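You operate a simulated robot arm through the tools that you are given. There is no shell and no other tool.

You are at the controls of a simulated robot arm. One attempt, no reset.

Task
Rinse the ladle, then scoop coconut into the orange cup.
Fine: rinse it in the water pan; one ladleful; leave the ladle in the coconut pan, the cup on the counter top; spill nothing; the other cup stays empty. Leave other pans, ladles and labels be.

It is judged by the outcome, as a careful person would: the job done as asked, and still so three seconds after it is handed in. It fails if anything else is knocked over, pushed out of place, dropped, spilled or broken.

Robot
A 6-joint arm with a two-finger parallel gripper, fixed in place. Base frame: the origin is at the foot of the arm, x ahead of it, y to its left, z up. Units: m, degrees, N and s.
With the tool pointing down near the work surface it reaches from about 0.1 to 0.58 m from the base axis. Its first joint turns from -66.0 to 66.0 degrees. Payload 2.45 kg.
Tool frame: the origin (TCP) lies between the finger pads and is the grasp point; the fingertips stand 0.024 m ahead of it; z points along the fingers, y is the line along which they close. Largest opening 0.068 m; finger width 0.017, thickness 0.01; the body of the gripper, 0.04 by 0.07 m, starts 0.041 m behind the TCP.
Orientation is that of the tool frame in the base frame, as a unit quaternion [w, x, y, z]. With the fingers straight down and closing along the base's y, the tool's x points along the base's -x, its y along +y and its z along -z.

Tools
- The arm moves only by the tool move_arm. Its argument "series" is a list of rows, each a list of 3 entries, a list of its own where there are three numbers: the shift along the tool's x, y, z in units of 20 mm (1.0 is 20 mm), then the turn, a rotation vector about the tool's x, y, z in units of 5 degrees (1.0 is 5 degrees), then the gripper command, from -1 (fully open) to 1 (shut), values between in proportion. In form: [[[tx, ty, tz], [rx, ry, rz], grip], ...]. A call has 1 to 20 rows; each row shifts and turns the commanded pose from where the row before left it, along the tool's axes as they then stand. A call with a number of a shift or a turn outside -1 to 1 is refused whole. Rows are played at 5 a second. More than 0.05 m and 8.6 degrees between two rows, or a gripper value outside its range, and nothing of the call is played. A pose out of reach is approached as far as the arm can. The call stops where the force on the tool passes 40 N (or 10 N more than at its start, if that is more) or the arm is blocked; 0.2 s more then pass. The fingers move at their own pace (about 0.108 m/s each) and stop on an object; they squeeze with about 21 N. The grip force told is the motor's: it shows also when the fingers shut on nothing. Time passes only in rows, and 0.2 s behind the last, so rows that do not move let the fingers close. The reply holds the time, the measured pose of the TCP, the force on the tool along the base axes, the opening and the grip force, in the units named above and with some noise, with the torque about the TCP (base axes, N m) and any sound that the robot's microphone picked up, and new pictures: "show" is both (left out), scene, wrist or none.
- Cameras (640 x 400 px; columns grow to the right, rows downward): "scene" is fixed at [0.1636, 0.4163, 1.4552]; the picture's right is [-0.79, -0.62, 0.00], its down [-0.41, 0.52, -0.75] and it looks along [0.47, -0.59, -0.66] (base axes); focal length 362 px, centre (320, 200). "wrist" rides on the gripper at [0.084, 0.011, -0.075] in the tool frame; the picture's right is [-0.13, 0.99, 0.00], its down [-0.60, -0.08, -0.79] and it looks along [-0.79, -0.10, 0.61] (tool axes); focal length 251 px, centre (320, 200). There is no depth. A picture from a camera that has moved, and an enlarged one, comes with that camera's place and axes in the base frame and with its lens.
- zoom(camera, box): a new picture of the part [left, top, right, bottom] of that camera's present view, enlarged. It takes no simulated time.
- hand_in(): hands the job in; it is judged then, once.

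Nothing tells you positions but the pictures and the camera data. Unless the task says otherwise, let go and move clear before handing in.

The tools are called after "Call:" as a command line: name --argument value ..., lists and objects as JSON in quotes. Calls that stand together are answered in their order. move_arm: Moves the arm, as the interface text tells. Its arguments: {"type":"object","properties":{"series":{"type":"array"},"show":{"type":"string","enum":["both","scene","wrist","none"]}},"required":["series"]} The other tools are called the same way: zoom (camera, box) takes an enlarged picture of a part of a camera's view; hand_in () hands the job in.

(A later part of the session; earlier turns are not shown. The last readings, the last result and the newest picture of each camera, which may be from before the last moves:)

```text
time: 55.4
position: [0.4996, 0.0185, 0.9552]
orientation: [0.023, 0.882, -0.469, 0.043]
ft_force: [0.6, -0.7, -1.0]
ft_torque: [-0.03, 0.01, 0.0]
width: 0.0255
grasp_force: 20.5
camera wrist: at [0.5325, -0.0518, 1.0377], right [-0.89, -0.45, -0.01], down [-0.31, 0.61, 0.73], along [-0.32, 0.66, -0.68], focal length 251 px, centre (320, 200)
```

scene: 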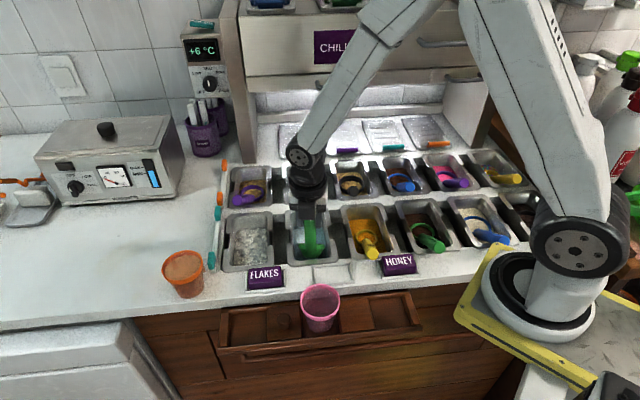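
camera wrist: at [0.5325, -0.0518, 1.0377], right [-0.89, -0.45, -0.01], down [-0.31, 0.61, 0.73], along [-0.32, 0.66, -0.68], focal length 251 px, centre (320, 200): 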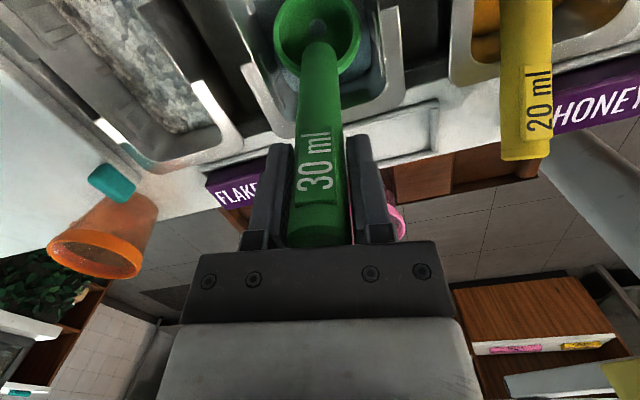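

The bowl is now pitched forward over the water and the scene view is clear. I'll zoom to see the bowl's shape.

Call:
zoom --camera "scene" --box '[280, 190, 350, 270]'

Call:
zoom --camera "wrist" --box '[220, 0, 420, 140]'

```text
5.00 times, centred on (315, 230) of scene
camera zoom: at [0.1636, 0.4163, 1.4552], right [-0.79, -0.62, 0.0], down [-0.41, 0.52, -0.75], along [0.47, -0.59, -0.66], focal length 1812 px, centre (345, 50)
```

zoom: 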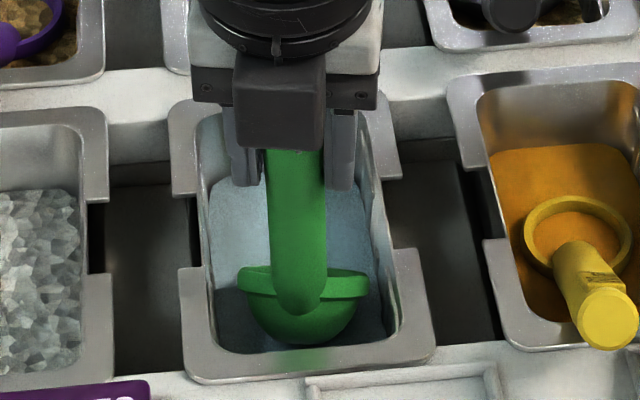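

```text
2.86 times, centred on (320, 70) of wrist
camera zoom: at [0.5325, -0.0518, 1.0377], right [-0.89, -0.45, -0.01], down [-0.31, 0.61, 0.73], along [-0.32, 0.66, -0.68], focal length 718 px, centre (320, 571)
```

zoom: 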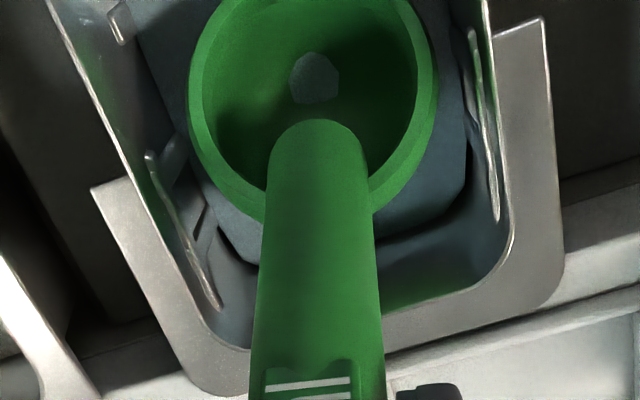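

The bowl is a hemisphere of about 27 mm radius, so pitching about its centre is safe near the floor. I'll lower it so the lip goes under water, swirl, then level it back while moving forward.

Call:
move_arm --series '[[[-0.031, 0, 0.298], [0, 0, 0], 1], [[-0.031, 0, 0.298], [0, 0, 0], 1], [[0, 0.3, 0], [0, 0, 0], 1], [[0, -0.6, 0], [0, 0, 0], 1], [[0, 0.6, 0], [0, 0, 0], 1], [[0, -0.6, 0], [0, 0, 0], 1], [[0, 0.3, 0], [0, 0, 0], 1], [[-0.332, -0.032, 0.109], [0, 1, 0], 1], [[-0.334, -0.032, 0.124], [0, 1, 0], 1], [[-0.338, -0.032, 0.138], [0, 1, 0], 1], [[-0.342, -0.032, 0.152], [0, 1, 0], 1], [[-0.348, -0.032, 0.165], [0, 1, 0], 1], [[-0.355, -0.032, 0.178], [0, 1, 0], 1], [[-0.363, -0.032, 0.19], [0, 1, 0], 1], [[-0.372, -0.032, 0.2], [0, 1, 0], 1], [[-0.382, -0.032, 0.212], [0, 1, 0], 1], [[0, 0, 0], [0, 0, 0], 1]]' --show "both"

Call:
zoom --camera "wrist" --box '[220, 0, 420, 140]'

```text
time: 59.0
position: [0.4809, 0.0571, 0.8907]
orientation: [0.201, 0.798, -0.424, 0.378]
ft_force: [0.3, 0.3, -0.6]
ft_torque: [0.04, 0.01, -0.01]
width: 0.0256
grasp_force: 21.1
camera wrist: at [0.4697, 0.0535, 1.0024], right [-0.87, -0.49, -0.1], down [-0.49, 0.87, 0.04], along [0.07, 0.08, -0.99], focal length 251 px, centre (320, 200)
```

scene: 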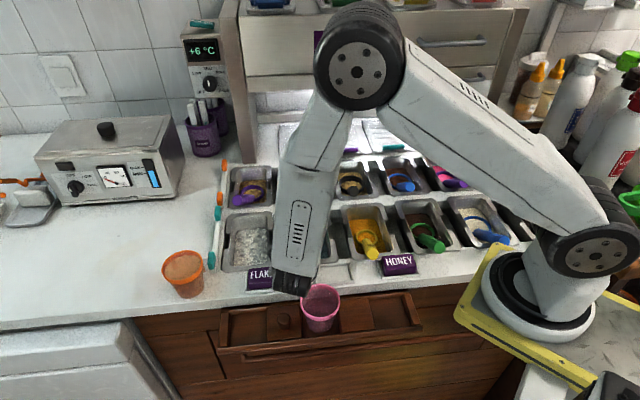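
wrist: 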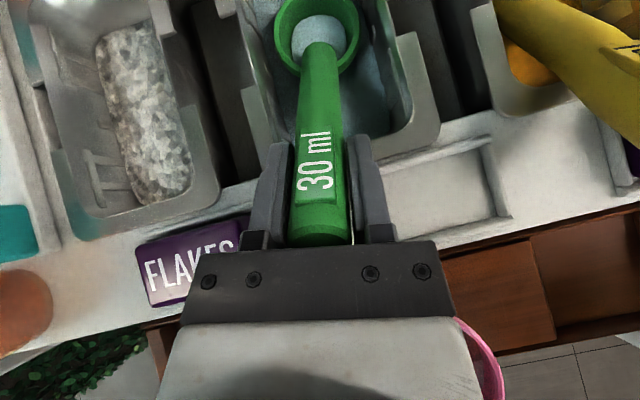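

```text
2.86 times, centred on (320, 70) of wrist
camera zoom: at [0.4697, 0.0535, 1.0024], right [-0.87, -0.49, -0.1], down [-0.49, 0.87, 0.04], along [0.07, 0.08, -0.99], focal length 718 px, centre (320, 571)
```

zoom: 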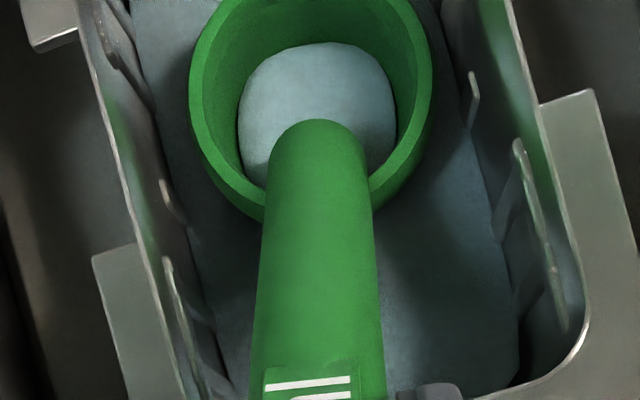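

Back to level, at rest height. Now I'll lift 50 mm and see whether water remains in the bowl.

Call:
move_arm --series '[[[0.387, 0, -0.317], [0, 0, 0], 1], [[0.387, 0, -0.317], [0, 0, 0], 1], [[0.387, 0, -0.317], [0, 0, 0], 1], [[0.387, 0, -0.317], [0, 0, 0], 1], [[0.387, 0, -0.317], [0, 0, 0], 1], [[0, 0, 0], [0, 0, 0], 1]]' --show "wrist"

Call:
zoom --camera "wrist" --box '[220, 0, 420, 140]'

```text
time: 60.4
position: [0.4819, 0.0564, 0.9389]
orientation: [0.201, 0.798, -0.424, 0.377]
ft_force: [-0.8, 0.1, -1.3]
ft_torque: [0.01, 0.03, -0.03]
width: 0.0253
grasp_force: 21.1
camera wrist: at [0.4701, 0.053, 1.0525], right [-0.87, -0.49, -0.1], down [-0.49, 0.87, 0.04], along [0.07, 0.08, -0.99], focal length 251 px, centre (320, 200)
```

wrist: 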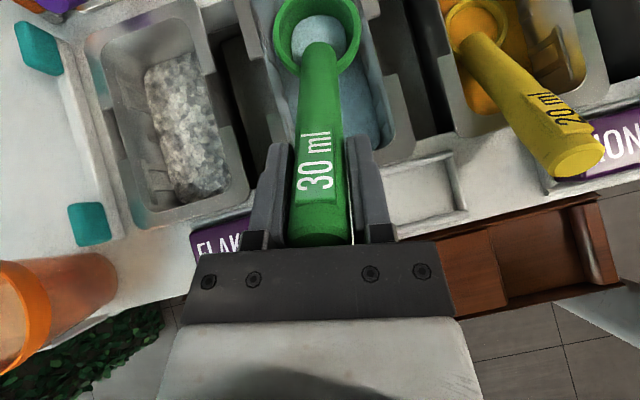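

```text
2.86 times, centred on (320, 70) of wrist
camera zoom: at [0.4701, 0.053, 1.0525], right [-0.87, -0.49, -0.1], down [-0.49, 0.87, 0.04], along [0.07, 0.08, -0.99], focal length 718 px, centre (320, 571)
```

zoom: 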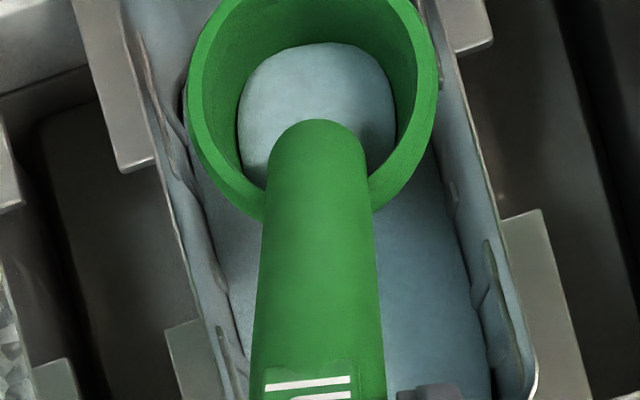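

The ladle now holds water, so contents are tracked and it must be emptied back into the water pan. I'll raise 30 mm, shift about 17 mm left so the pour falls mid-pan, and roll about the handle axis.

Call:
move_arm --series '[[[0.387, 0, -0.317], [0, 0, 0], 1], [[0.387, 0, -0.317], [0, 0, 0], 1], [[0.387, 0, -0.317], [0, 0, 0], 1], [[-0.051, -0.417, -0.0625], [0, 0, 0], 1], [[-0.051, -0.417, -0.0625], [0, 0, 0], 1], [[0, 0, 0], [0, 0, 1], 1], [[0, 0, 0], [0, 0, 1], 1], [[0, 0, 0], [0, 0, 1], 1], [[0, 0, 0], [0, 0, 1], 1], [[0, 0, 0], [0, 0, 1], 1], [[0, 0, 0], [0, 0, 1], 1], [[0, 0, 0], [0, 0, 1], 1], [[0, 0, 0], [0, 0, 1], 1], [[0, 0, 0], [0, 0, 1], 1], [[0, 0, 0], [0, 0, 1], 1]]' --show "both"

Call:
zoom --camera "wrist" --box '[220, 0, 420, 140]'

```text
time: 63.6
position: [0.4925, 0.0682, 0.9722]
orientation: [-0.022, -0.544, 0.723, -0.426]
ft_force: [0.5, 0.9, -0.9]
ft_torque: [0.01, 0.0, 0.03]
width: 0.0254
grasp_force: 21.1
camera wrist: at [0.4171, 0.0511, 1.0527], right [-0.74, 0.14, -0.65], down [-0.03, 0.97, 0.25], along [0.67, 0.21, -0.72], focal length 251 px, centre (320, 200)
```

scene: 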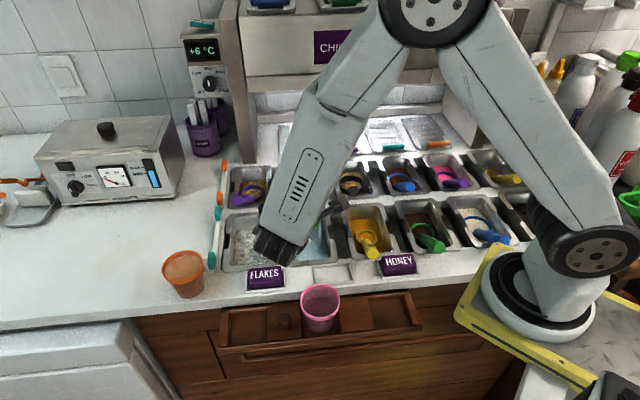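
wrist: 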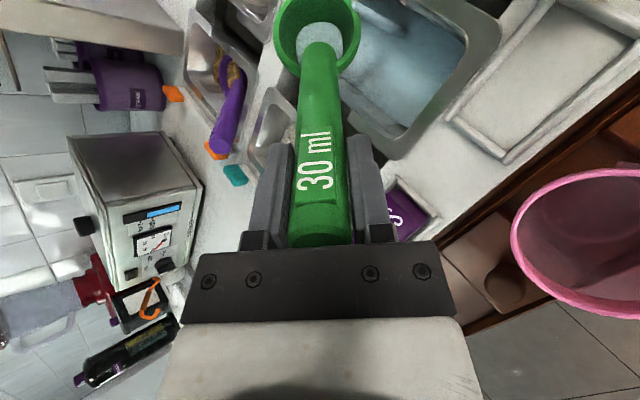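

```text
2.86 times, centred on (320, 70) of wrist
camera zoom: at [0.4171, 0.0511, 1.0527], right [-0.74, 0.14, -0.65], down [-0.03, 0.97, 0.25], along [0.67, 0.21, -0.72], focal length 718 px, centre (320, 571)
```

zoom: 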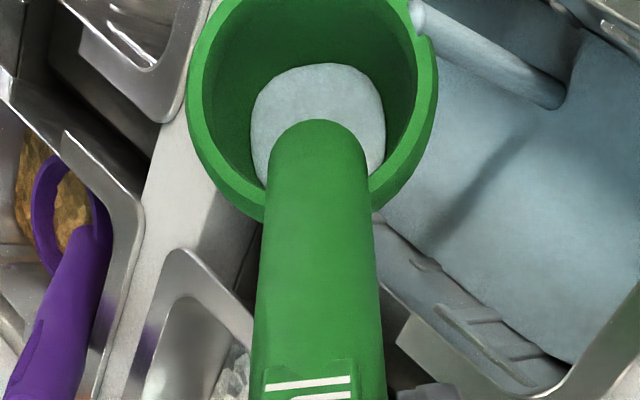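

It works: a stream is running from the lip into the water pan. I'll continue rolling to empty it completely.

Call:
move_arm --series '[[[0, 0, 0], [0, 0, 1], 1], [[0, 0, 0], [0, 0, 1], 1], [[0, 0, 0], [0, 0, 1], 1], [[0, 0, 0], [0, 0, 1], 1], [[0, 0, 0], [0, 0, 1], 1], [[0, 0, 0], [0, 0, 1], 1], [[0, 0, 0], [0, 0, 1], 1], [[0, 0, 0], [0, 0, 1], 1], [[0, 0, 0], [0, 0, 1], 1], [[0, 0, 0], [0, 0, 1], 1], [[0, 0, 0], [0, 0, 1], 1], [[0, 0, 0], [0, 0, 1], 1], [[0, 0, 0], [0, 0, 1], 1], [[0, 0, 0], [0, 0, 1], 1]]' --show "both"

Call:
zoom --camera "wrist" --box '[220, 0, 420, 140]'

```text
time: 66.6
position: [0.4935, 0.0675, 0.9702]
orientation: [0.227, -0.03, 0.904, -0.362]
ft_force: [0.2, 0.3, -1.1]
ft_torque: [0.03, -0.01, 0.0]
width: 0.0256
grasp_force: 20.9
camera wrist: at [0.3865, 0.105, 0.9774], right [0.22, 0.76, -0.61], down [0.19, 0.58, 0.79], along [0.96, -0.29, -0.01], focal length 251 px, centre (320, 200)
```

scene: 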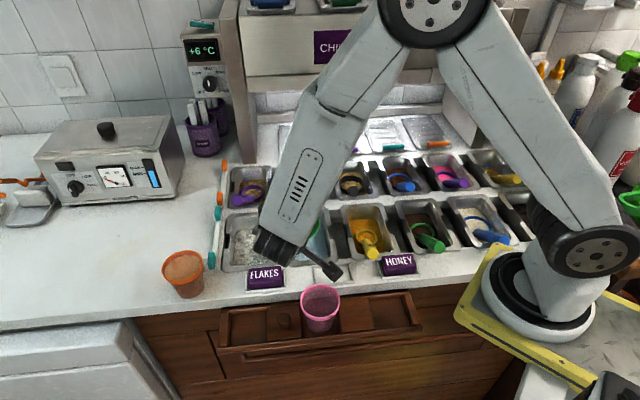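
wrist: 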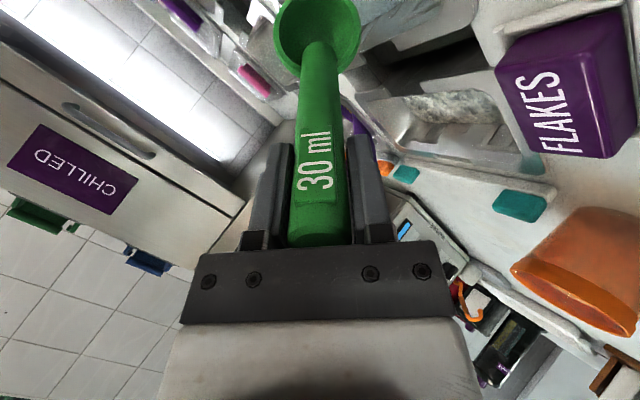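

```text
2.86 times, centred on (320, 70) of wrist
camera zoom: at [0.3865, 0.105, 0.9774], right [0.22, 0.76, -0.61], down [0.19, 0.58, 0.79], along [0.96, -0.29, -0.01], focal length 718 px, centre (320, 571)
```

zoom: 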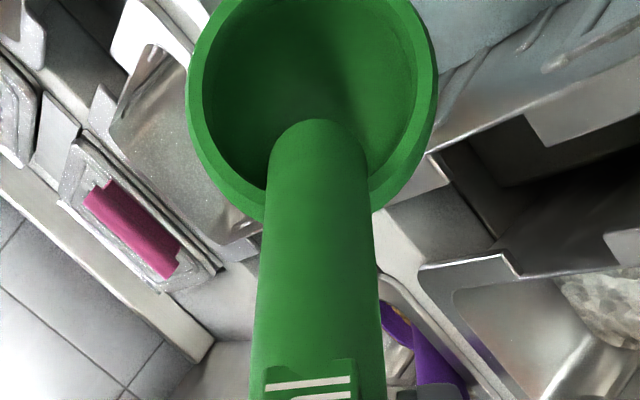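

The bowl is empty at 120° roll. I'll roll a bit more, pause to let drips fall into the water pan, then roll back upright.

Call:
move_arm --series '[[[0, 0, 0], [0, 0, 1], 1], [[0, 0, 0], [0, 0, 1], 1], [[0, 0, 0], [0, 0, 1], 1], [[0, 0, 0], [0, 0, 1], 1], [[0, 0, 0], [0, 0, 0], 1], [[0, 0, 0], [0, 0, 0], 1], [[0, 0, 0], [0, 0, 0], 1], [[0, 0, 0], [0, 0, 0], 1], [[0, 0, 0], [0, 0, 0], 1], [[0, 0, 0], [0, 0, -1], 1], [[0, 0, 0], [0, 0, -1], 1], [[0, 0, 0], [0, 0, -1], 1], [[0, 0, 0], [0, 0, -1], 1], [[0, 0, 0], [0, 0, -1], 1], [[0, 0, 0], [0, 0, -1], 1], [[0, 0, 0], [0, 0, -1], 1], [[0, 0, 0], [0, 0, -1], 1], [[0, 0, 0], [0, 0, -1], 1], [[0, 0, 0], [0, 0, -1], 1]]' --show "none"

Call:
move_arm --series '[[[0, 0, 0], [0, 0, -1], 1], [[0, 0, 0], [0, 0, -1], 1], [[0, 0, 0], [0, 0, -1], 1], [[0, 0, 0], [0, 0, -1], 1], [[0, 0, 0], [0, 0, -1], 1], [[0, 0, 0], [0, 0, -1], 1], [[0, 0, 0], [0, 0, -1], 1], [[0, 0, 0], [0, 0, -1], 1], [[0, 0, 0], [0, 0, -1], 1], [[0, 0, 0], [0, 0, -1], 1], [[0, 0, 0], [0, 0, -1], 1], [[0, 0, 0], [0, 0, -1], 1], [[0, 0, 0], [0, 0, -1], 1], [[0, 0, 0], [0, 0, -1], 1], [[0, 0, 0], [0, 0, -1], 1], [[0, 0, 0], [0, 0, -1], 1], [[0, 0, 0], [0, 0, -1], 1], [[0, 0, 0], [0, 0, -1], 1]]' --show "both"

Call:
zoom --camera "wrist" --box '[120, 0, 440, 200]'

```text
time: 70.6
position: [0.4925, 0.0677, 0.9711]
orientation: [0.125, -0.265, 0.864, -0.409]
ft_force: [-0.6, 0.2, -0.5]
ft_torque: [0.05, 0.0, 0.0]
width: 0.0258
grasp_force: 21.1
```

```text
time: 74.4
position: [0.4926, 0.068, 0.9708]
orientation: [0.201, 0.799, -0.424, 0.377]
ft_force: [-0.7, -0.8, -0.1]
ft_torque: [0.05, 0.02, 0.01]
width: 0.0258
grasp_force: 21.1
camera wrist: at [0.481, 0.0648, 1.0825], right [-0.87, -0.49, -0.1], down [-0.49, 0.87, 0.04], along [0.07, 0.08, -0.99], focal length 251 px, centre (320, 200)
```

scene: 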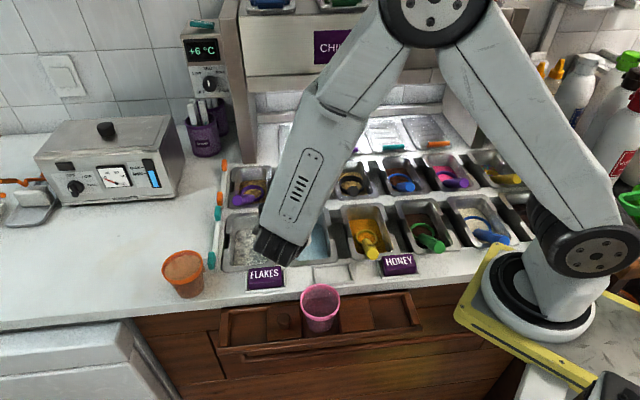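
wrist: 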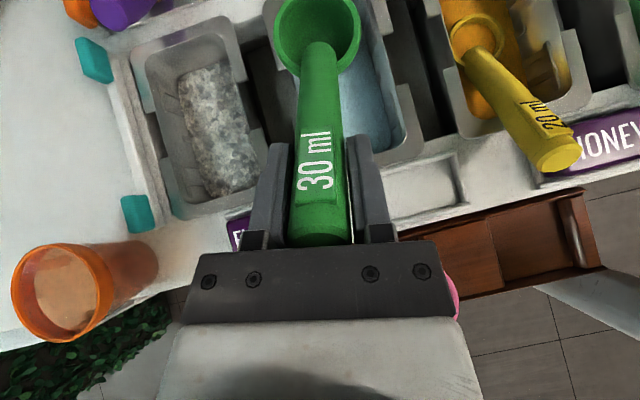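

```text
2.00 times, centred on (280, 100) of wrist
camera zoom: at [0.481, 0.0648, 1.0825], right [-0.87, -0.49, -0.1], down [-0.49, 0.87, 0.04], along [0.07, 0.08, -0.99], focal length 503 px, centre (400, 400)
```

zoom: 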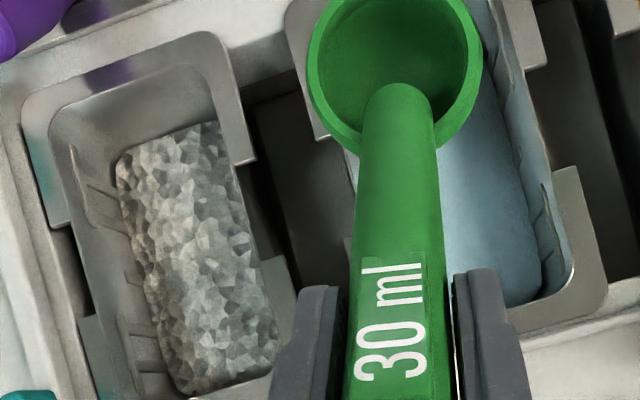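

The ladle is rinsed and empty. The FLAKES label is low (top about 0.86), so there is clearance. I'll carry the ladle over to the coconut pan at this height and turn it about 11° so the handle points straight to the front.

Call:
move_arm --series '[[[-0.284, -0.8175, -0.3475], [0, 0, 0], 1], [[-0.284, -0.8175, -0.3475], [0, 0, 0], 1], [[-0.284, -0.8175, -0.3475], [0, 0, 0], 1], [[-0.284, -0.8175, -0.3475], [0, 0, 0], 1], [[-0.284, -0.8175, -0.3475], [0, 0, 0], 1], [[-0.284, -0.8175, -0.3475], [0, 0, 0], 1], [[0, 0, 0], [0.567, 0, -0.464], 1], [[0, 0, 0], [0.567, 0, -0.464], 1], [[0, 0, 0], [0.567, 0, -0.464], 1], [[0, 0, 0], [0, 0, 0], 1]]' --show "both"

Call:
zoom --camera "wrist" --box '[180, 0, 460, 200]'

```text
time: 76.6
position: [0.5459, 0.1678, 0.9698]
orientation: [0.163, 0.835, -0.345, 0.396]
ft_force: [0.5, 0.1, -0.2]
ft_torque: [0.0, 0.06, -0.02]
width: 0.0256
grasp_force: 21.6
camera wrist: at [0.5326, 0.1627, 1.0818], right [-0.76, -0.64, -0.1], down [-0.65, 0.76, 0.04], along [0.05, 0.09, -0.99], focal length 251 px, centre (320, 200)
```

scene: 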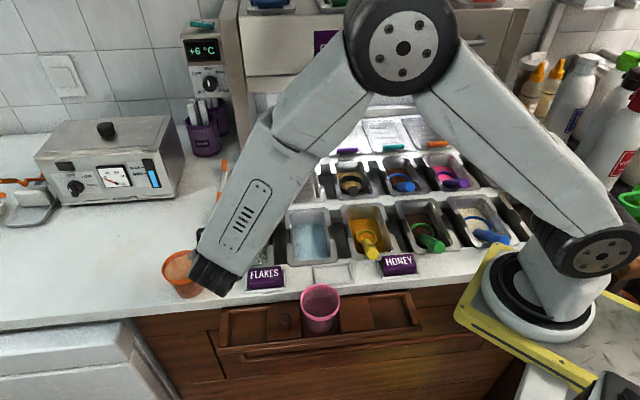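
wrist: 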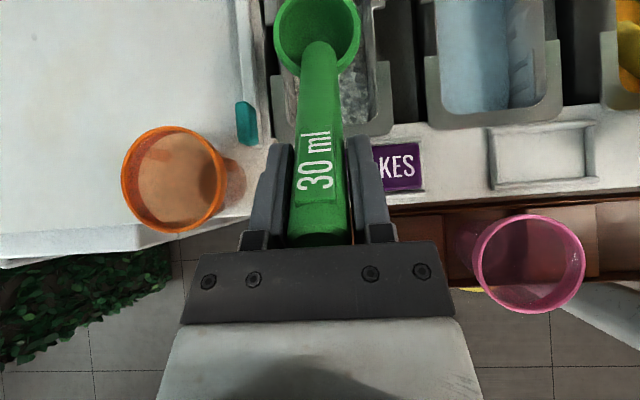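

```text
2.00 times, centred on (320, 100) of wrist
camera zoom: at [0.5326, 0.1627, 1.0818], right [-0.76, -0.64, -0.1], down [-0.65, 0.76, 0.04], along [0.05, 0.09, -0.99], focal length 503 px, centre (320, 400)
```

zoom: 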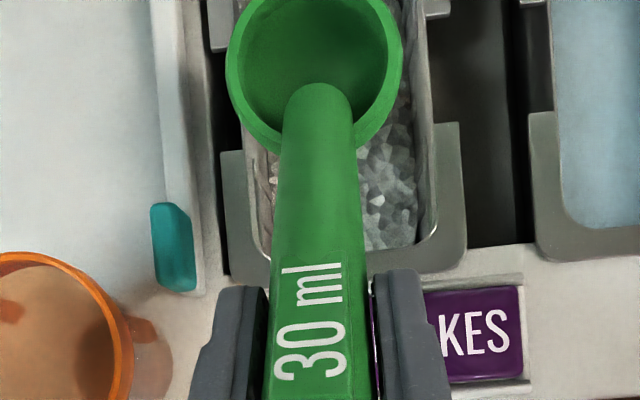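

The ladle is aligned with the pan and only about 6 mm left of centre. I'll correct that, then pitch the bowl forward 45° about its centre, still above the pan.

Call:
move_arm --series '[[[0, 0.3, 0], [0, 0, 0], 1], [[0.504, 0, -0.048], [0, -1, 0], 1], [[0.504, 0, -0.048], [0, -1, 0], 1], [[0.504, 0, -0.048], [0, -1, 0], 1], [[0.504, 0, -0.048], [0, -1, 0], 1], [[0.504, 0, -0.048], [0, -1, 0], 1], [[0.504, 0, -0.048], [0, -1, 0], 1], [[0.504, 0, -0.048], [0, -1, 0], 1], [[0.504, 0, -0.048], [0, -1, 0], 1], [[0.504, 0, -0.048], [0, -1, 0], 1], [[0, 0, 0], [0, 0, 0], 1]]' --show "both"

Call:
zoom --camera "scene" --box '[190, 180, 300, 280]'

Call:
zoom --camera "wrist" --box '[180, 0, 460, 200]'

```text
time: 79.0
position: [0.5901, 0.1115, 1.0222]
orientation: [0.018, 0.923, -0.382, 0.044]
ft_force: [0.0, 0.1, -0.3]
ft_torque: [0.0, 0.02, 0.0]
width: 0.0255
grasp_force: 20.7
camera wrist: at [0.6363, 0.0492, 1.105], right [-0.79, -0.61, -0.01], down [-0.42, 0.53, 0.73], along [-0.44, 0.58, -0.68], focal length 251 px, centre (320, 200)
```

scene: 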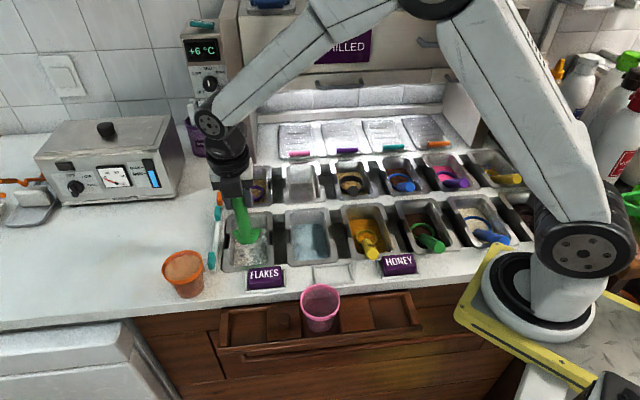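
wrist: 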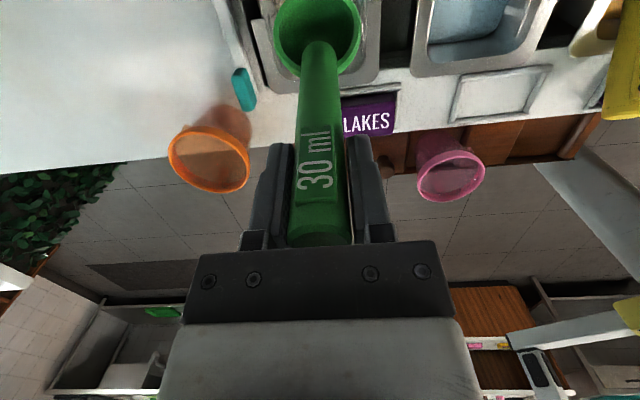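

```text
4.00 times, centred on (245, 230) of scene
camera zoom: at [0.1636, 0.4163, 1.4552], right [-0.79, -0.62, 0.0], down [-0.41, 0.52, -0.75], along [0.47, -0.59, -0.66], focal length 1450 px, centre (620, 80)
```

zoom: 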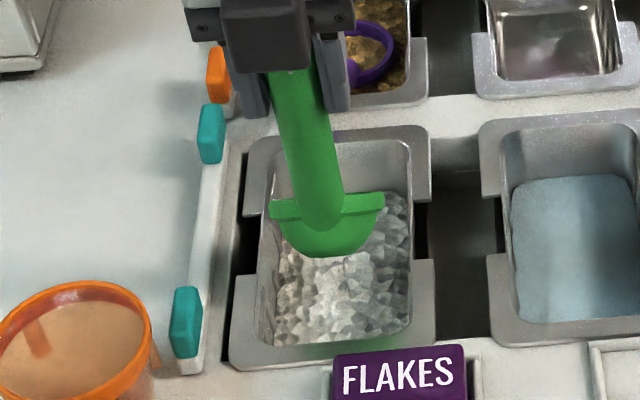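

```text
2.00 times, centred on (320, 100) of wrist
camera zoom: at [0.6363, 0.0492, 1.105], right [-0.79, -0.61, -0.01], down [-0.42, 0.53, 0.73], along [-0.44, 0.58, -0.68], focal length 503 px, centre (320, 400)
```

zoom: 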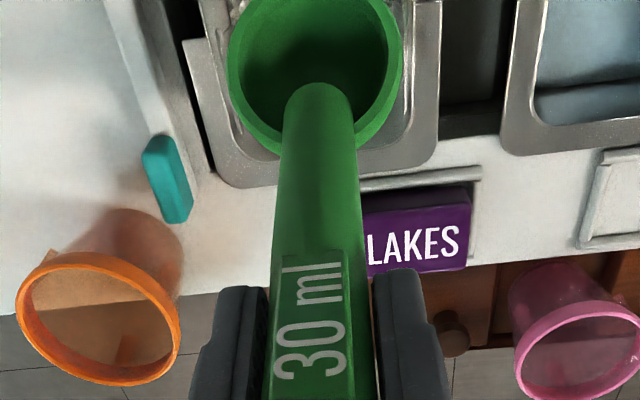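

The bowl is centred above the flakes. I'll lower it in stages, watching the force.

Call:
move_arm --series '[[[-0.073, 0, 0.696], [0, 0, 0], 1], [[-0.073, 0, 0.696], [0, 0, 0], 1], [[-0.073, 0, 0.696], [0, 0, 0], 1], [[-0.073, 0, 0.696], [0, 0, 0], 1], [[-0.031, 0, 0.298], [0, 0, 0], 1], [[0, 0, 0], [0, 0, 0], 1]]' --show "scene"

Call:
zoom --camera "scene" --box '[200, 195, 290, 285]'

```text
time: 80.4
position: [0.5902, 0.113, 0.9602]
orientation: [0.018, 0.923, -0.382, 0.046]
ft_force: [0.0, -0.3, -0.8]
ft_torque: [0.01, 0.0, -0.02]
width: 0.0258
grasp_force: 20.7
```

scene: 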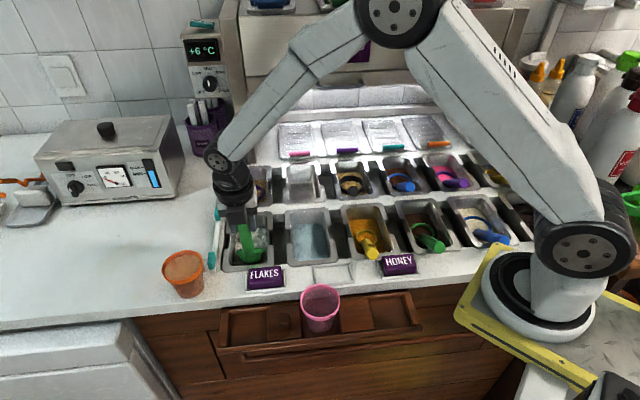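

```text
4.44 times, centred on (245, 240) of scene
camera zoom: at [0.1636, 0.4163, 1.4552], right [-0.79, -0.62, 0.0], down [-0.41, 0.52, -0.75], along [0.47, -0.59, -0.66], focal length 1610 px, centre (653, 22)
```

zoom: 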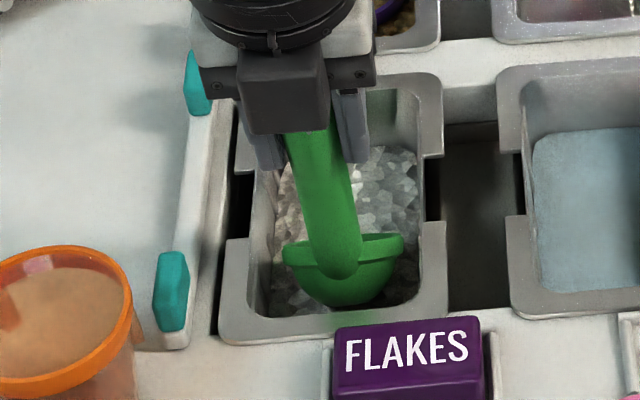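

Call:
move_arm --series '[[[-0.026, 0, 0.249], [0, 0, 0], 1], [[-0.026, 0, 0.249], [0, 0, 0], 1], [[-0.026, 0, 0.249], [0, 0, 0], 1], [[0, 0, 0], [0, 0, 0], 1]]' --show "both"

Call:
zoom --camera "wrist" --box '[220, 0, 420, 140]'

```text
time: 81.4
position: [0.5906, 0.1113, 0.9464]
orientation: [0.019, 0.923, -0.381, 0.045]
ft_force: [-0.1, 0.2, -0.7]
ft_torque: [0.02, -0.01, 0.01]
width: 0.0258
grasp_force: 21.1
camera wrist: at [0.6365, 0.0501, 1.0278], right [-0.79, -0.61, -0.01], down [-0.42, 0.54, 0.73], along [-0.44, 0.58, -0.68], focal length 251 px, centre (320, 200)
```

scene: 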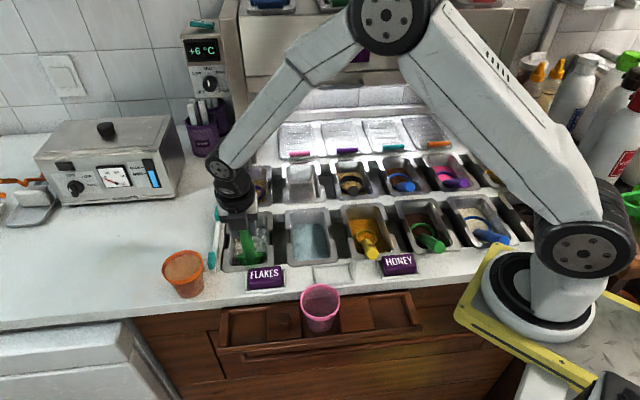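
wrist: 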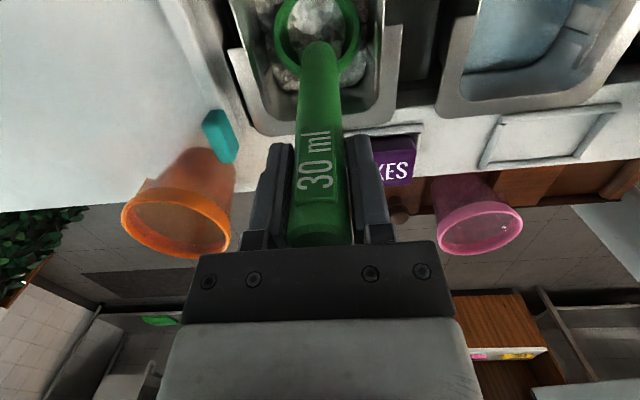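

```text
2.86 times, centred on (320, 70) of wrist
camera zoom: at [0.6365, 0.0501, 1.0278], right [-0.79, -0.61, -0.01], down [-0.42, 0.54, 0.73], along [-0.44, 0.58, -0.68], focal length 718 px, centre (320, 571)
```

zoom: 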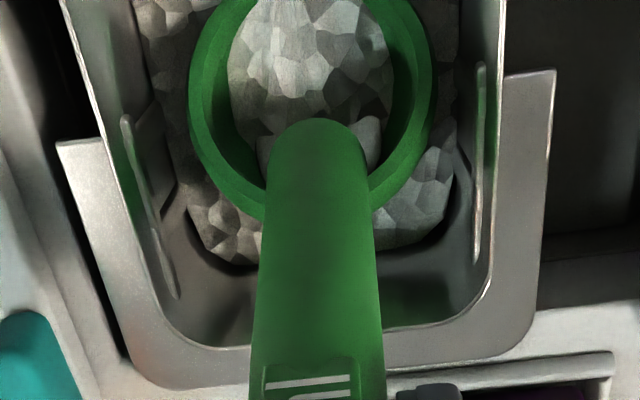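

Flakes are already inside the submerged bowl with no resistance. I'll push forward 30 mm while levelling the bowl, pivoting about its centre just above the floor.

Call:
move_arm --series '[[[-0.334, 0, 0.129], [0, 1, 0], 1], [[-0.338, 0, 0.144], [0, 1, 0], 1], [[-0.343, 0, 0.157], [0, 1, 0], 1], [[-0.349, 0, 0.171], [0, 1, 0], 1], [[-0.357, 0, 0.183], [0, 1, 0], 1], [[-0.365, 0, 0.195], [0, 1, 0], 1], [[-0.375, 0, 0.206], [0, 1, 0], 1], [[-0.385, 0, 0.215], [0, 1, 0], 1], [[-0.396, 0, 0.226], [0, 1, 0], 1], [[0, 0, 0], [0, 0, 0], 1]]' --show "both"

Call:
zoom --camera "wrist" --box '[220, 0, 420, 140]'

```text
time: 83.6
position: [0.5607, 0.142, 0.891]
orientation: [0.164, 0.835, -0.346, 0.395]
ft_force: [0.8, -0.2, -0.4]
ft_torque: [0.06, 0.0, 0.03]
width: 0.0255
grasp_force: 21.3
camera wrist: at [0.5497, 0.1375, 1.0013], right [-0.76, -0.64, -0.1], down [-0.65, 0.76, 0.04], along [0.05, 0.09, -0.99], focal length 251 px, centre (320, 200)
```

scene: 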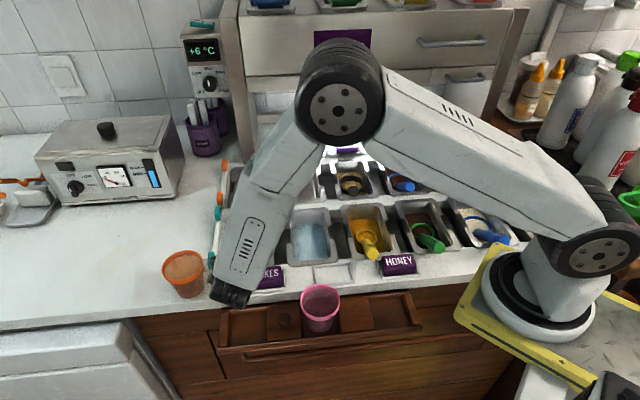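
wrist: 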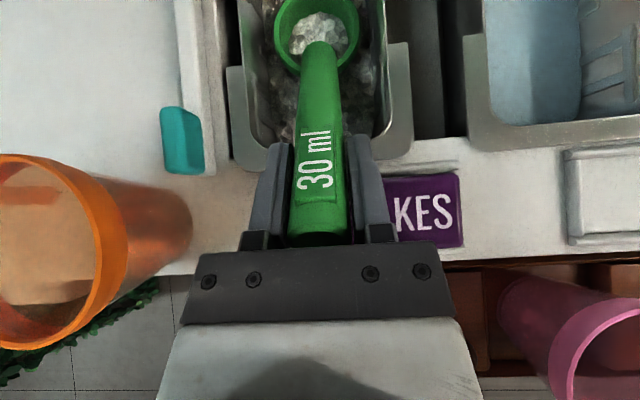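

```text
2.86 times, centred on (320, 70) of wrist
camera zoom: at [0.5497, 0.1375, 1.0013], right [-0.76, -0.64, -0.1], down [-0.65, 0.76, 0.04], along [0.05, 0.09, -0.99], focal length 718 px, centre (320, 571)
```

zoom: 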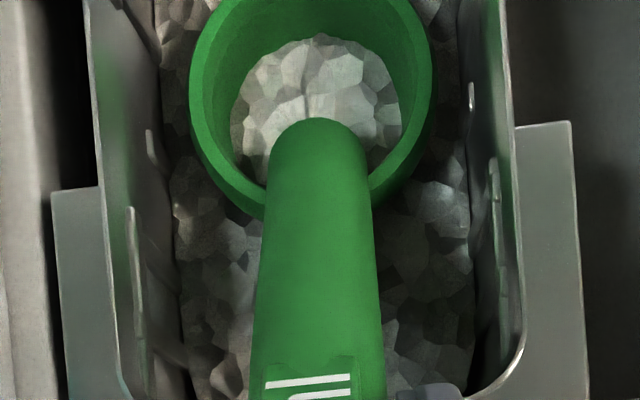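

The bowl is level with flakes inside. I'll lift it slowly straight up and check the fill.

Call:
move_arm --series '[[[0.194, 0, -0.158], [0, 0, 0], 1], [[0.31, 0, -0.253], [0, 0, 0], 1], [[0.31, 0, -0.253], [0, 0, 0], 1], [[0.31, 0, -0.253], [0, 0, 0], 1], [[0.31, 0, -0.253], [0, 0, 0], 1], [[0.31, 0, -0.253], [0, 0, 0], 1], [[0.31, 0, -0.253], [0, 0, 0], 1], [[0.31, 0, -0.253], [0, 0, 0], 1], [[0.31, 0, -0.253], [0, 0, 0], 1], [[0, 0, 0], [0, 0, 0], 1]]' --show "both"

Call:
zoom --camera "wrist" --box '[220, 0, 420, 140]'

```text
time: 85.8
position: [0.561, 0.1407, 0.9585]
orientation: [0.164, 0.835, -0.346, 0.395]
ft_force: [0.2, -0.1, -1.3]
ft_torque: [0.04, 0.0, 0.0]
width: 0.0255
grasp_force: 21.3
camera wrist: at [0.5497, 0.1373, 1.0706], right [-0.76, -0.64, -0.1], down [-0.65, 0.76, 0.04], along [0.05, 0.09, -0.99], focal length 251 px, centre (320, 200)
```

scene: 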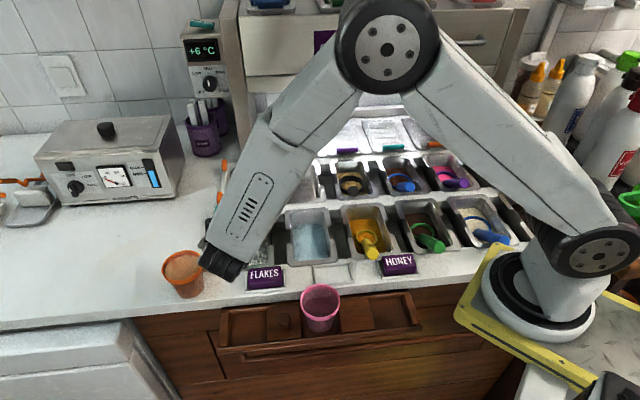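
wrist: 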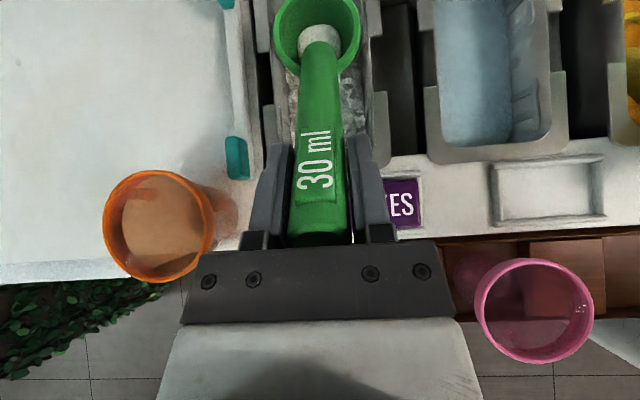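

```text
2.86 times, centred on (320, 70) of wrist
camera zoom: at [0.5497, 0.1373, 1.0706], right [-0.76, -0.64, -0.1], down [-0.65, 0.76, 0.04], along [0.05, 0.09, -0.99], focal length 718 px, centre (320, 571)
```

zoom: 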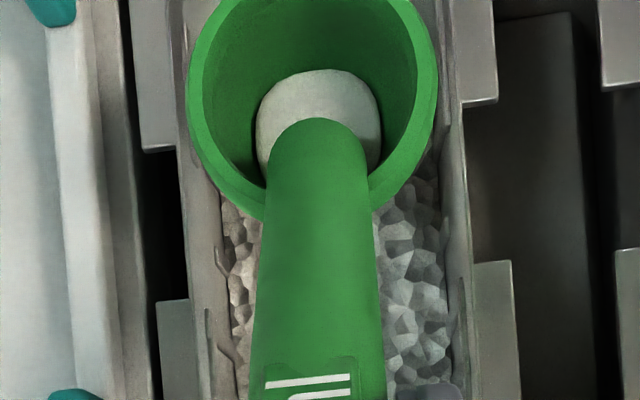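

The ladle holds only a shallow amount, nowhere near a ladleful. I'll put it back into the coconut pan for a deeper scoop. First I go back down low, move to the front and pitch 60°, so what's in it slides back into the same pan.

Call:
move_arm --series '[[[-0.466, 0, 0.378], [0, 0, 0], 1], [[-0.466, 0, 0.378], [0, 0, 0], 1], [[-0.466, 0, 0.378], [0, 0, 0], 1], [[-0.466, 0, 0.378], [0, 0, 0], 1], [[-0.472, 0, -0.583], [0, 0, 0], 1], [[-0.472, 0, -0.583], [0, 0, 0], 1], [[0.504, 0, -0.048], [0, -1, 0], 1], [[0.504, 0, -0.048], [0, -1, 0], 1], [[0.504, 0, -0.048], [0, -1, 0], 1], [[0.504, 0, -0.048], [0, -1, 0], 1], [[0.504, 0, -0.048], [0, -1, 0], 1], [[0.504, 0, -0.048], [0, -1, 0], 1], [[0.504, 0, -0.048], [0, -1, 0], 1], [[0.504, 0, -0.048], [0, -1, 0], 1], [[0.504, 0, -0.048], [0, -1, 0], 1], [[0.504, 0, -0.048], [0, -1, 0], 1], [[0.504, 0, -0.048], [0, -1, 0], 1], [[0.504, 0, -0.048], [0, -1, 0], 1], [[0, 0, 0], [0, 0, 0], 1]]' --show "both"

Call:
zoom --camera "wrist" --box '[220, 0, 420, 140]'

Call:
zoom --camera "scene" --box '[200, 195, 290, 285]'

```text
time: 89.8
position: [0.6134, 0.091, 0.9679]
orientation: [-0.032, 0.92, -0.382, -0.076]
ft_force: [-0.3, 0.3, -1.4]
ft_torque: [-0.01, 0.04, -0.01]
width: 0.0256
grasp_force: 20.8
camera wrist: at [0.6717, 0.0155, 1.027], right [-0.79, -0.61, 0.02], down [-0.27, 0.38, 0.88], along [-0.55, 0.69, -0.47], focal length 251 px, centre (320, 200)
```

scene: 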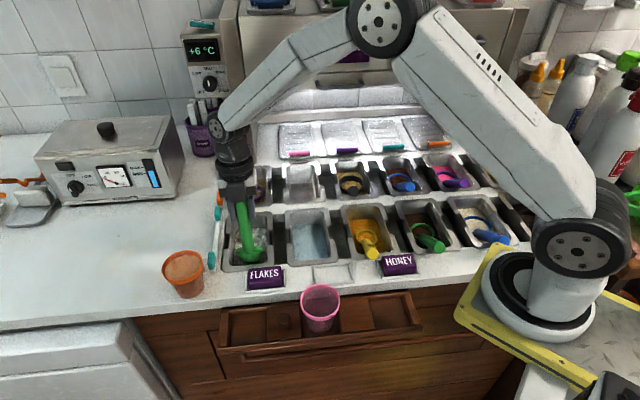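
wrist: 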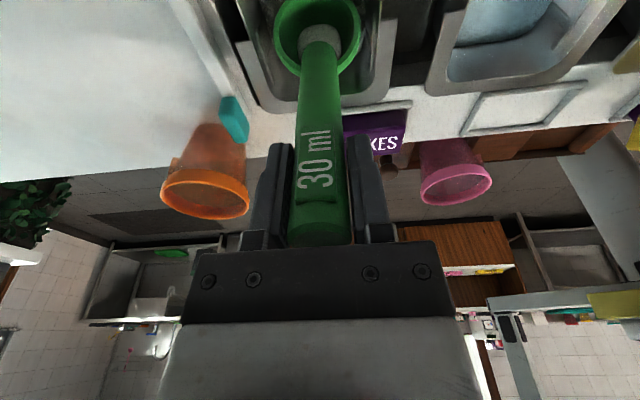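

```text
2.86 times, centred on (320, 70) of wrist
camera zoom: at [0.6717, 0.0155, 1.027], right [-0.79, -0.61, 0.02], down [-0.27, 0.38, 0.88], along [-0.55, 0.69, -0.47], focal length 718 px, centre (320, 571)
```

zoom: 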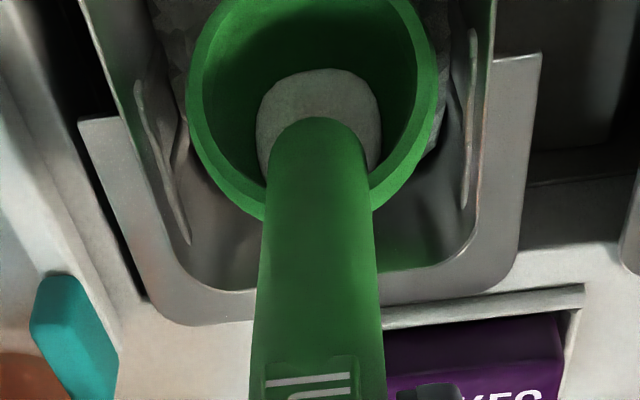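

```text
4.44 times, centred on (245, 240) of scene
camera zoom: at [0.1636, 0.4163, 1.4552], right [-0.79, -0.62, 0.0], down [-0.41, 0.52, -0.75], along [0.47, -0.59, -0.66], focal length 1610 px, centre (653, 22)
```

zoom: 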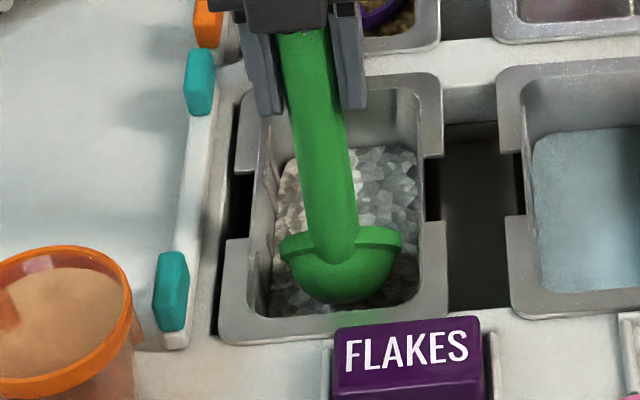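

The small amount stays put at this tilt. I'll lower the pitched bowl so the lip digs well under the surface, then push forward at a steep angle.

Call:
move_arm --series '[[[0.055, 0, 0.346], [0, 0, 0], 1], [[0.055, 0, 0.346], [0, 0, 0], 1], [[0.055, 0, 0.346], [0, 0, 0], 1], [[0.016, 0, 0.099], [0, 0, 0], 1], [[0, 0, 0], [0, 0, 0], 1]]' --show "wrist"

Call:
zoom --camera "wrist" --box '[220, 0, 420, 140]'

```text
time: 91.0
position: [0.6108, 0.0919, 0.9446]
orientation: [-0.031, 0.921, -0.381, -0.075]
ft_force: [-0.1, 0.6, -0.2]
ft_torque: [-0.04, 0.0, -0.02]
width: 0.0252
grasp_force: 21.2
camera wrist: at [0.6711, 0.0158, 1.0041], right [-0.79, -0.61, 0.02], down [-0.27, 0.39, 0.88], along [-0.55, 0.69, -0.47], focal length 251 px, centre (320, 200)
```

wrist: 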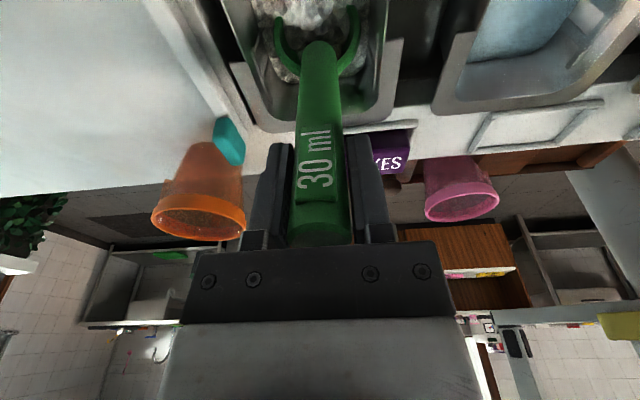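

```text
2.86 times, centred on (320, 70) of wrist
camera zoom: at [0.6711, 0.0158, 1.0041], right [-0.79, -0.61, 0.02], down [-0.27, 0.39, 0.88], along [-0.55, 0.69, -0.47], focal length 718 px, centre (320, 571)
```

zoom: 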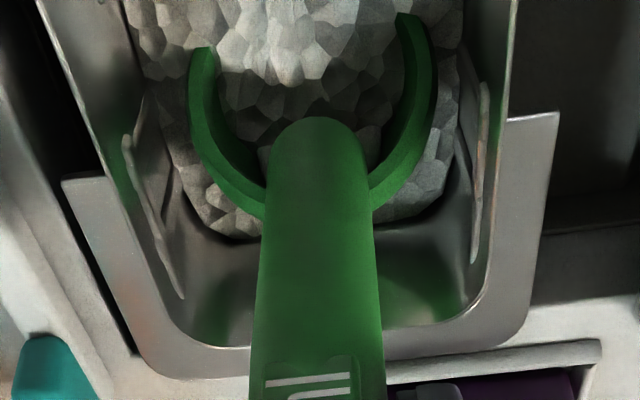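

The lip is now well buried. I'll push forward 32 mm at this pitch, then level over another 24 mm while staying just above the floor.

Call:
move_arm --series '[[[0.395, 0, -0.063], [0, 0, 0], 1], [[0.395, 0, -0.063], [0, 0, 0], 1], [[0.395, 0, -0.063], [0, 0, 0], 1], [[0.395, 0, -0.063], [0, 0, 0], 1], [[-0.399, 0, 0.076], [0, 1, 0], 1], [[-0.398, 0, 0.0845], [0, 1, 0], 1], [[-0.398, 0, 0.093], [0, 1, 0], 1], [[-0.399, 0, 0.102], [0, 1, 0], 1], [[-0.4, 0, 0.1105], [0, 1, 0], 1], [[-0.402, 0, 0.119], [0, 1, 0], 1], [[-0.405, 0, 0.127], [0, 1, 0], 1], [[-0.408, 0, 0.135], [0, 1, 0], 1], [[-0.412, 0, 0.143], [0, 1, 0], 1], [[-0.417, 0, 0.15], [0, 1, 0], 1], [[-0.4225, 0, 0.157], [0, 1, 0], 1], [[-0.4285, 0, 0.1635], [0, 1, 0], 1], [[0, 0, 0], [0, 0, 0], 1]]' --show "wrist"

Call:
zoom --camera "wrist" --box '[220, 0, 420, 140]'

```text
time: 94.6
position: [0.5785, 0.124, 0.8876]
orientation: [0.163, 0.835, -0.345, 0.396]
ft_force: [0.0, 0.6, -0.8]
ft_torque: [0.03, 0.01, -0.03]
width: 0.0255
grasp_force: 21.1
camera wrist: at [0.5669, 0.1194, 1.0003], right [-0.76, -0.64, -0.1], down [-0.65, 0.76, 0.04], along [0.05, 0.09, -0.99], focal length 251 px, centre (320, 200)
```

wrist: 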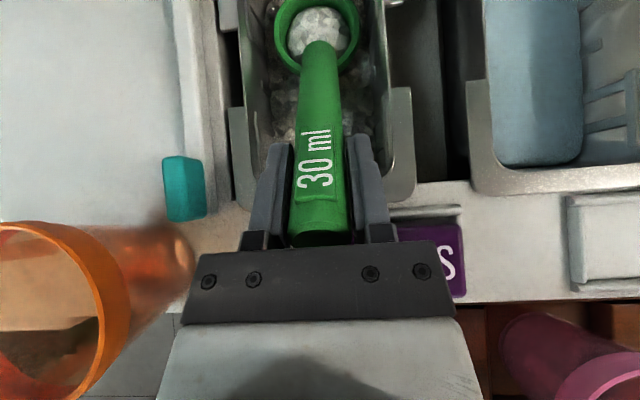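

```text
2.86 times, centred on (320, 70) of wrist
camera zoom: at [0.5669, 0.1194, 1.0003], right [-0.76, -0.64, -0.1], down [-0.65, 0.76, 0.04], along [0.05, 0.09, -0.99], focal length 718 px, centre (320, 571)
```

zoom: 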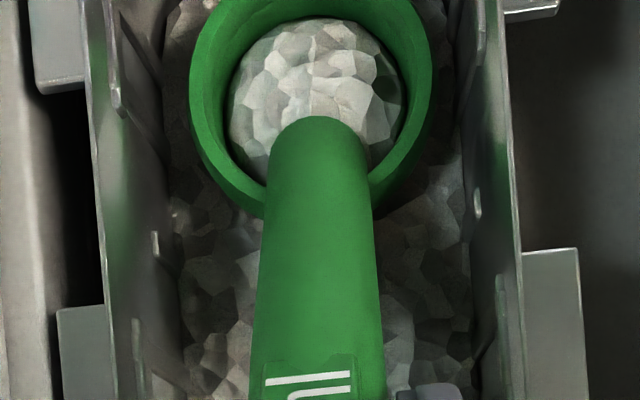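

Now I'll lift slowly and check the fill.

Call:
move_arm --series '[[[0.194, 0, -0.158], [0, 0, 0], 1], [[0.31, 0, -0.253], [0, 0, 0], 1], [[0.31, 0, -0.253], [0, 0, 0], 1], [[0.31, 0, -0.253], [0, 0, 0], 1], [[0.31, 0, -0.253], [0, 0, 0], 1], [[0, 0, 0], [0, 0, 0], 1]]' --show "wrist"

Call:
zoom --camera "wrist" --box '[220, 0, 420, 140]'

```text
time: 96.0
position: [0.5788, 0.124, 0.9264]
orientation: [0.163, 0.835, -0.346, 0.395]
ft_force: [-1.0, 0.2, -0.1]
ft_torque: [0.02, 0.05, 0.0]
width: 0.0254
grasp_force: 21.0
camera wrist: at [0.5671, 0.1184, 1.0375], right [-0.76, -0.64, -0.1], down [-0.65, 0.76, 0.04], along [0.05, 0.09, -0.99], focal length 251 px, centre (320, 200)
```

wrist: 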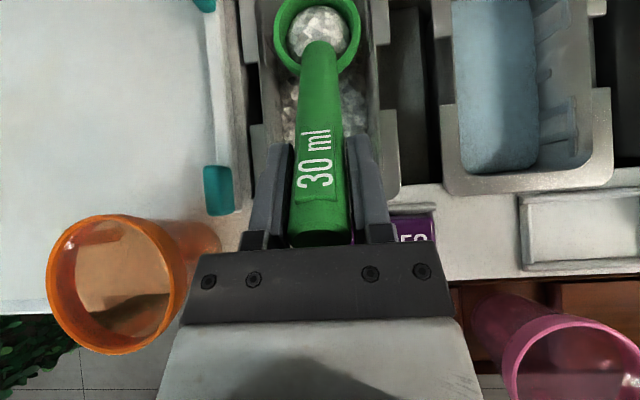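

```text
2.86 times, centred on (320, 70) of wrist
camera zoom: at [0.5671, 0.1184, 1.0375], right [-0.76, -0.64, -0.1], down [-0.65, 0.76, 0.04], along [0.05, 0.09, -0.99], focal length 718 px, centre (320, 571)
```

zoom: 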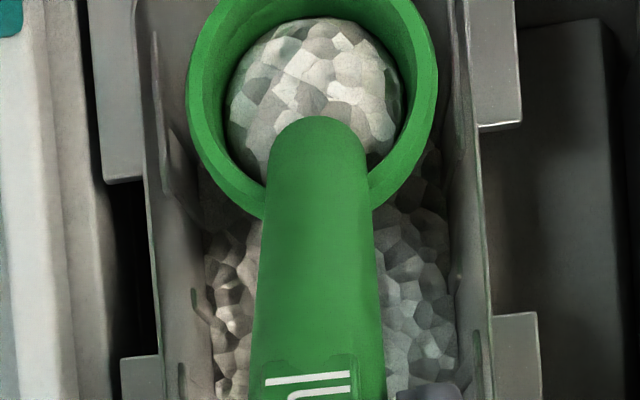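

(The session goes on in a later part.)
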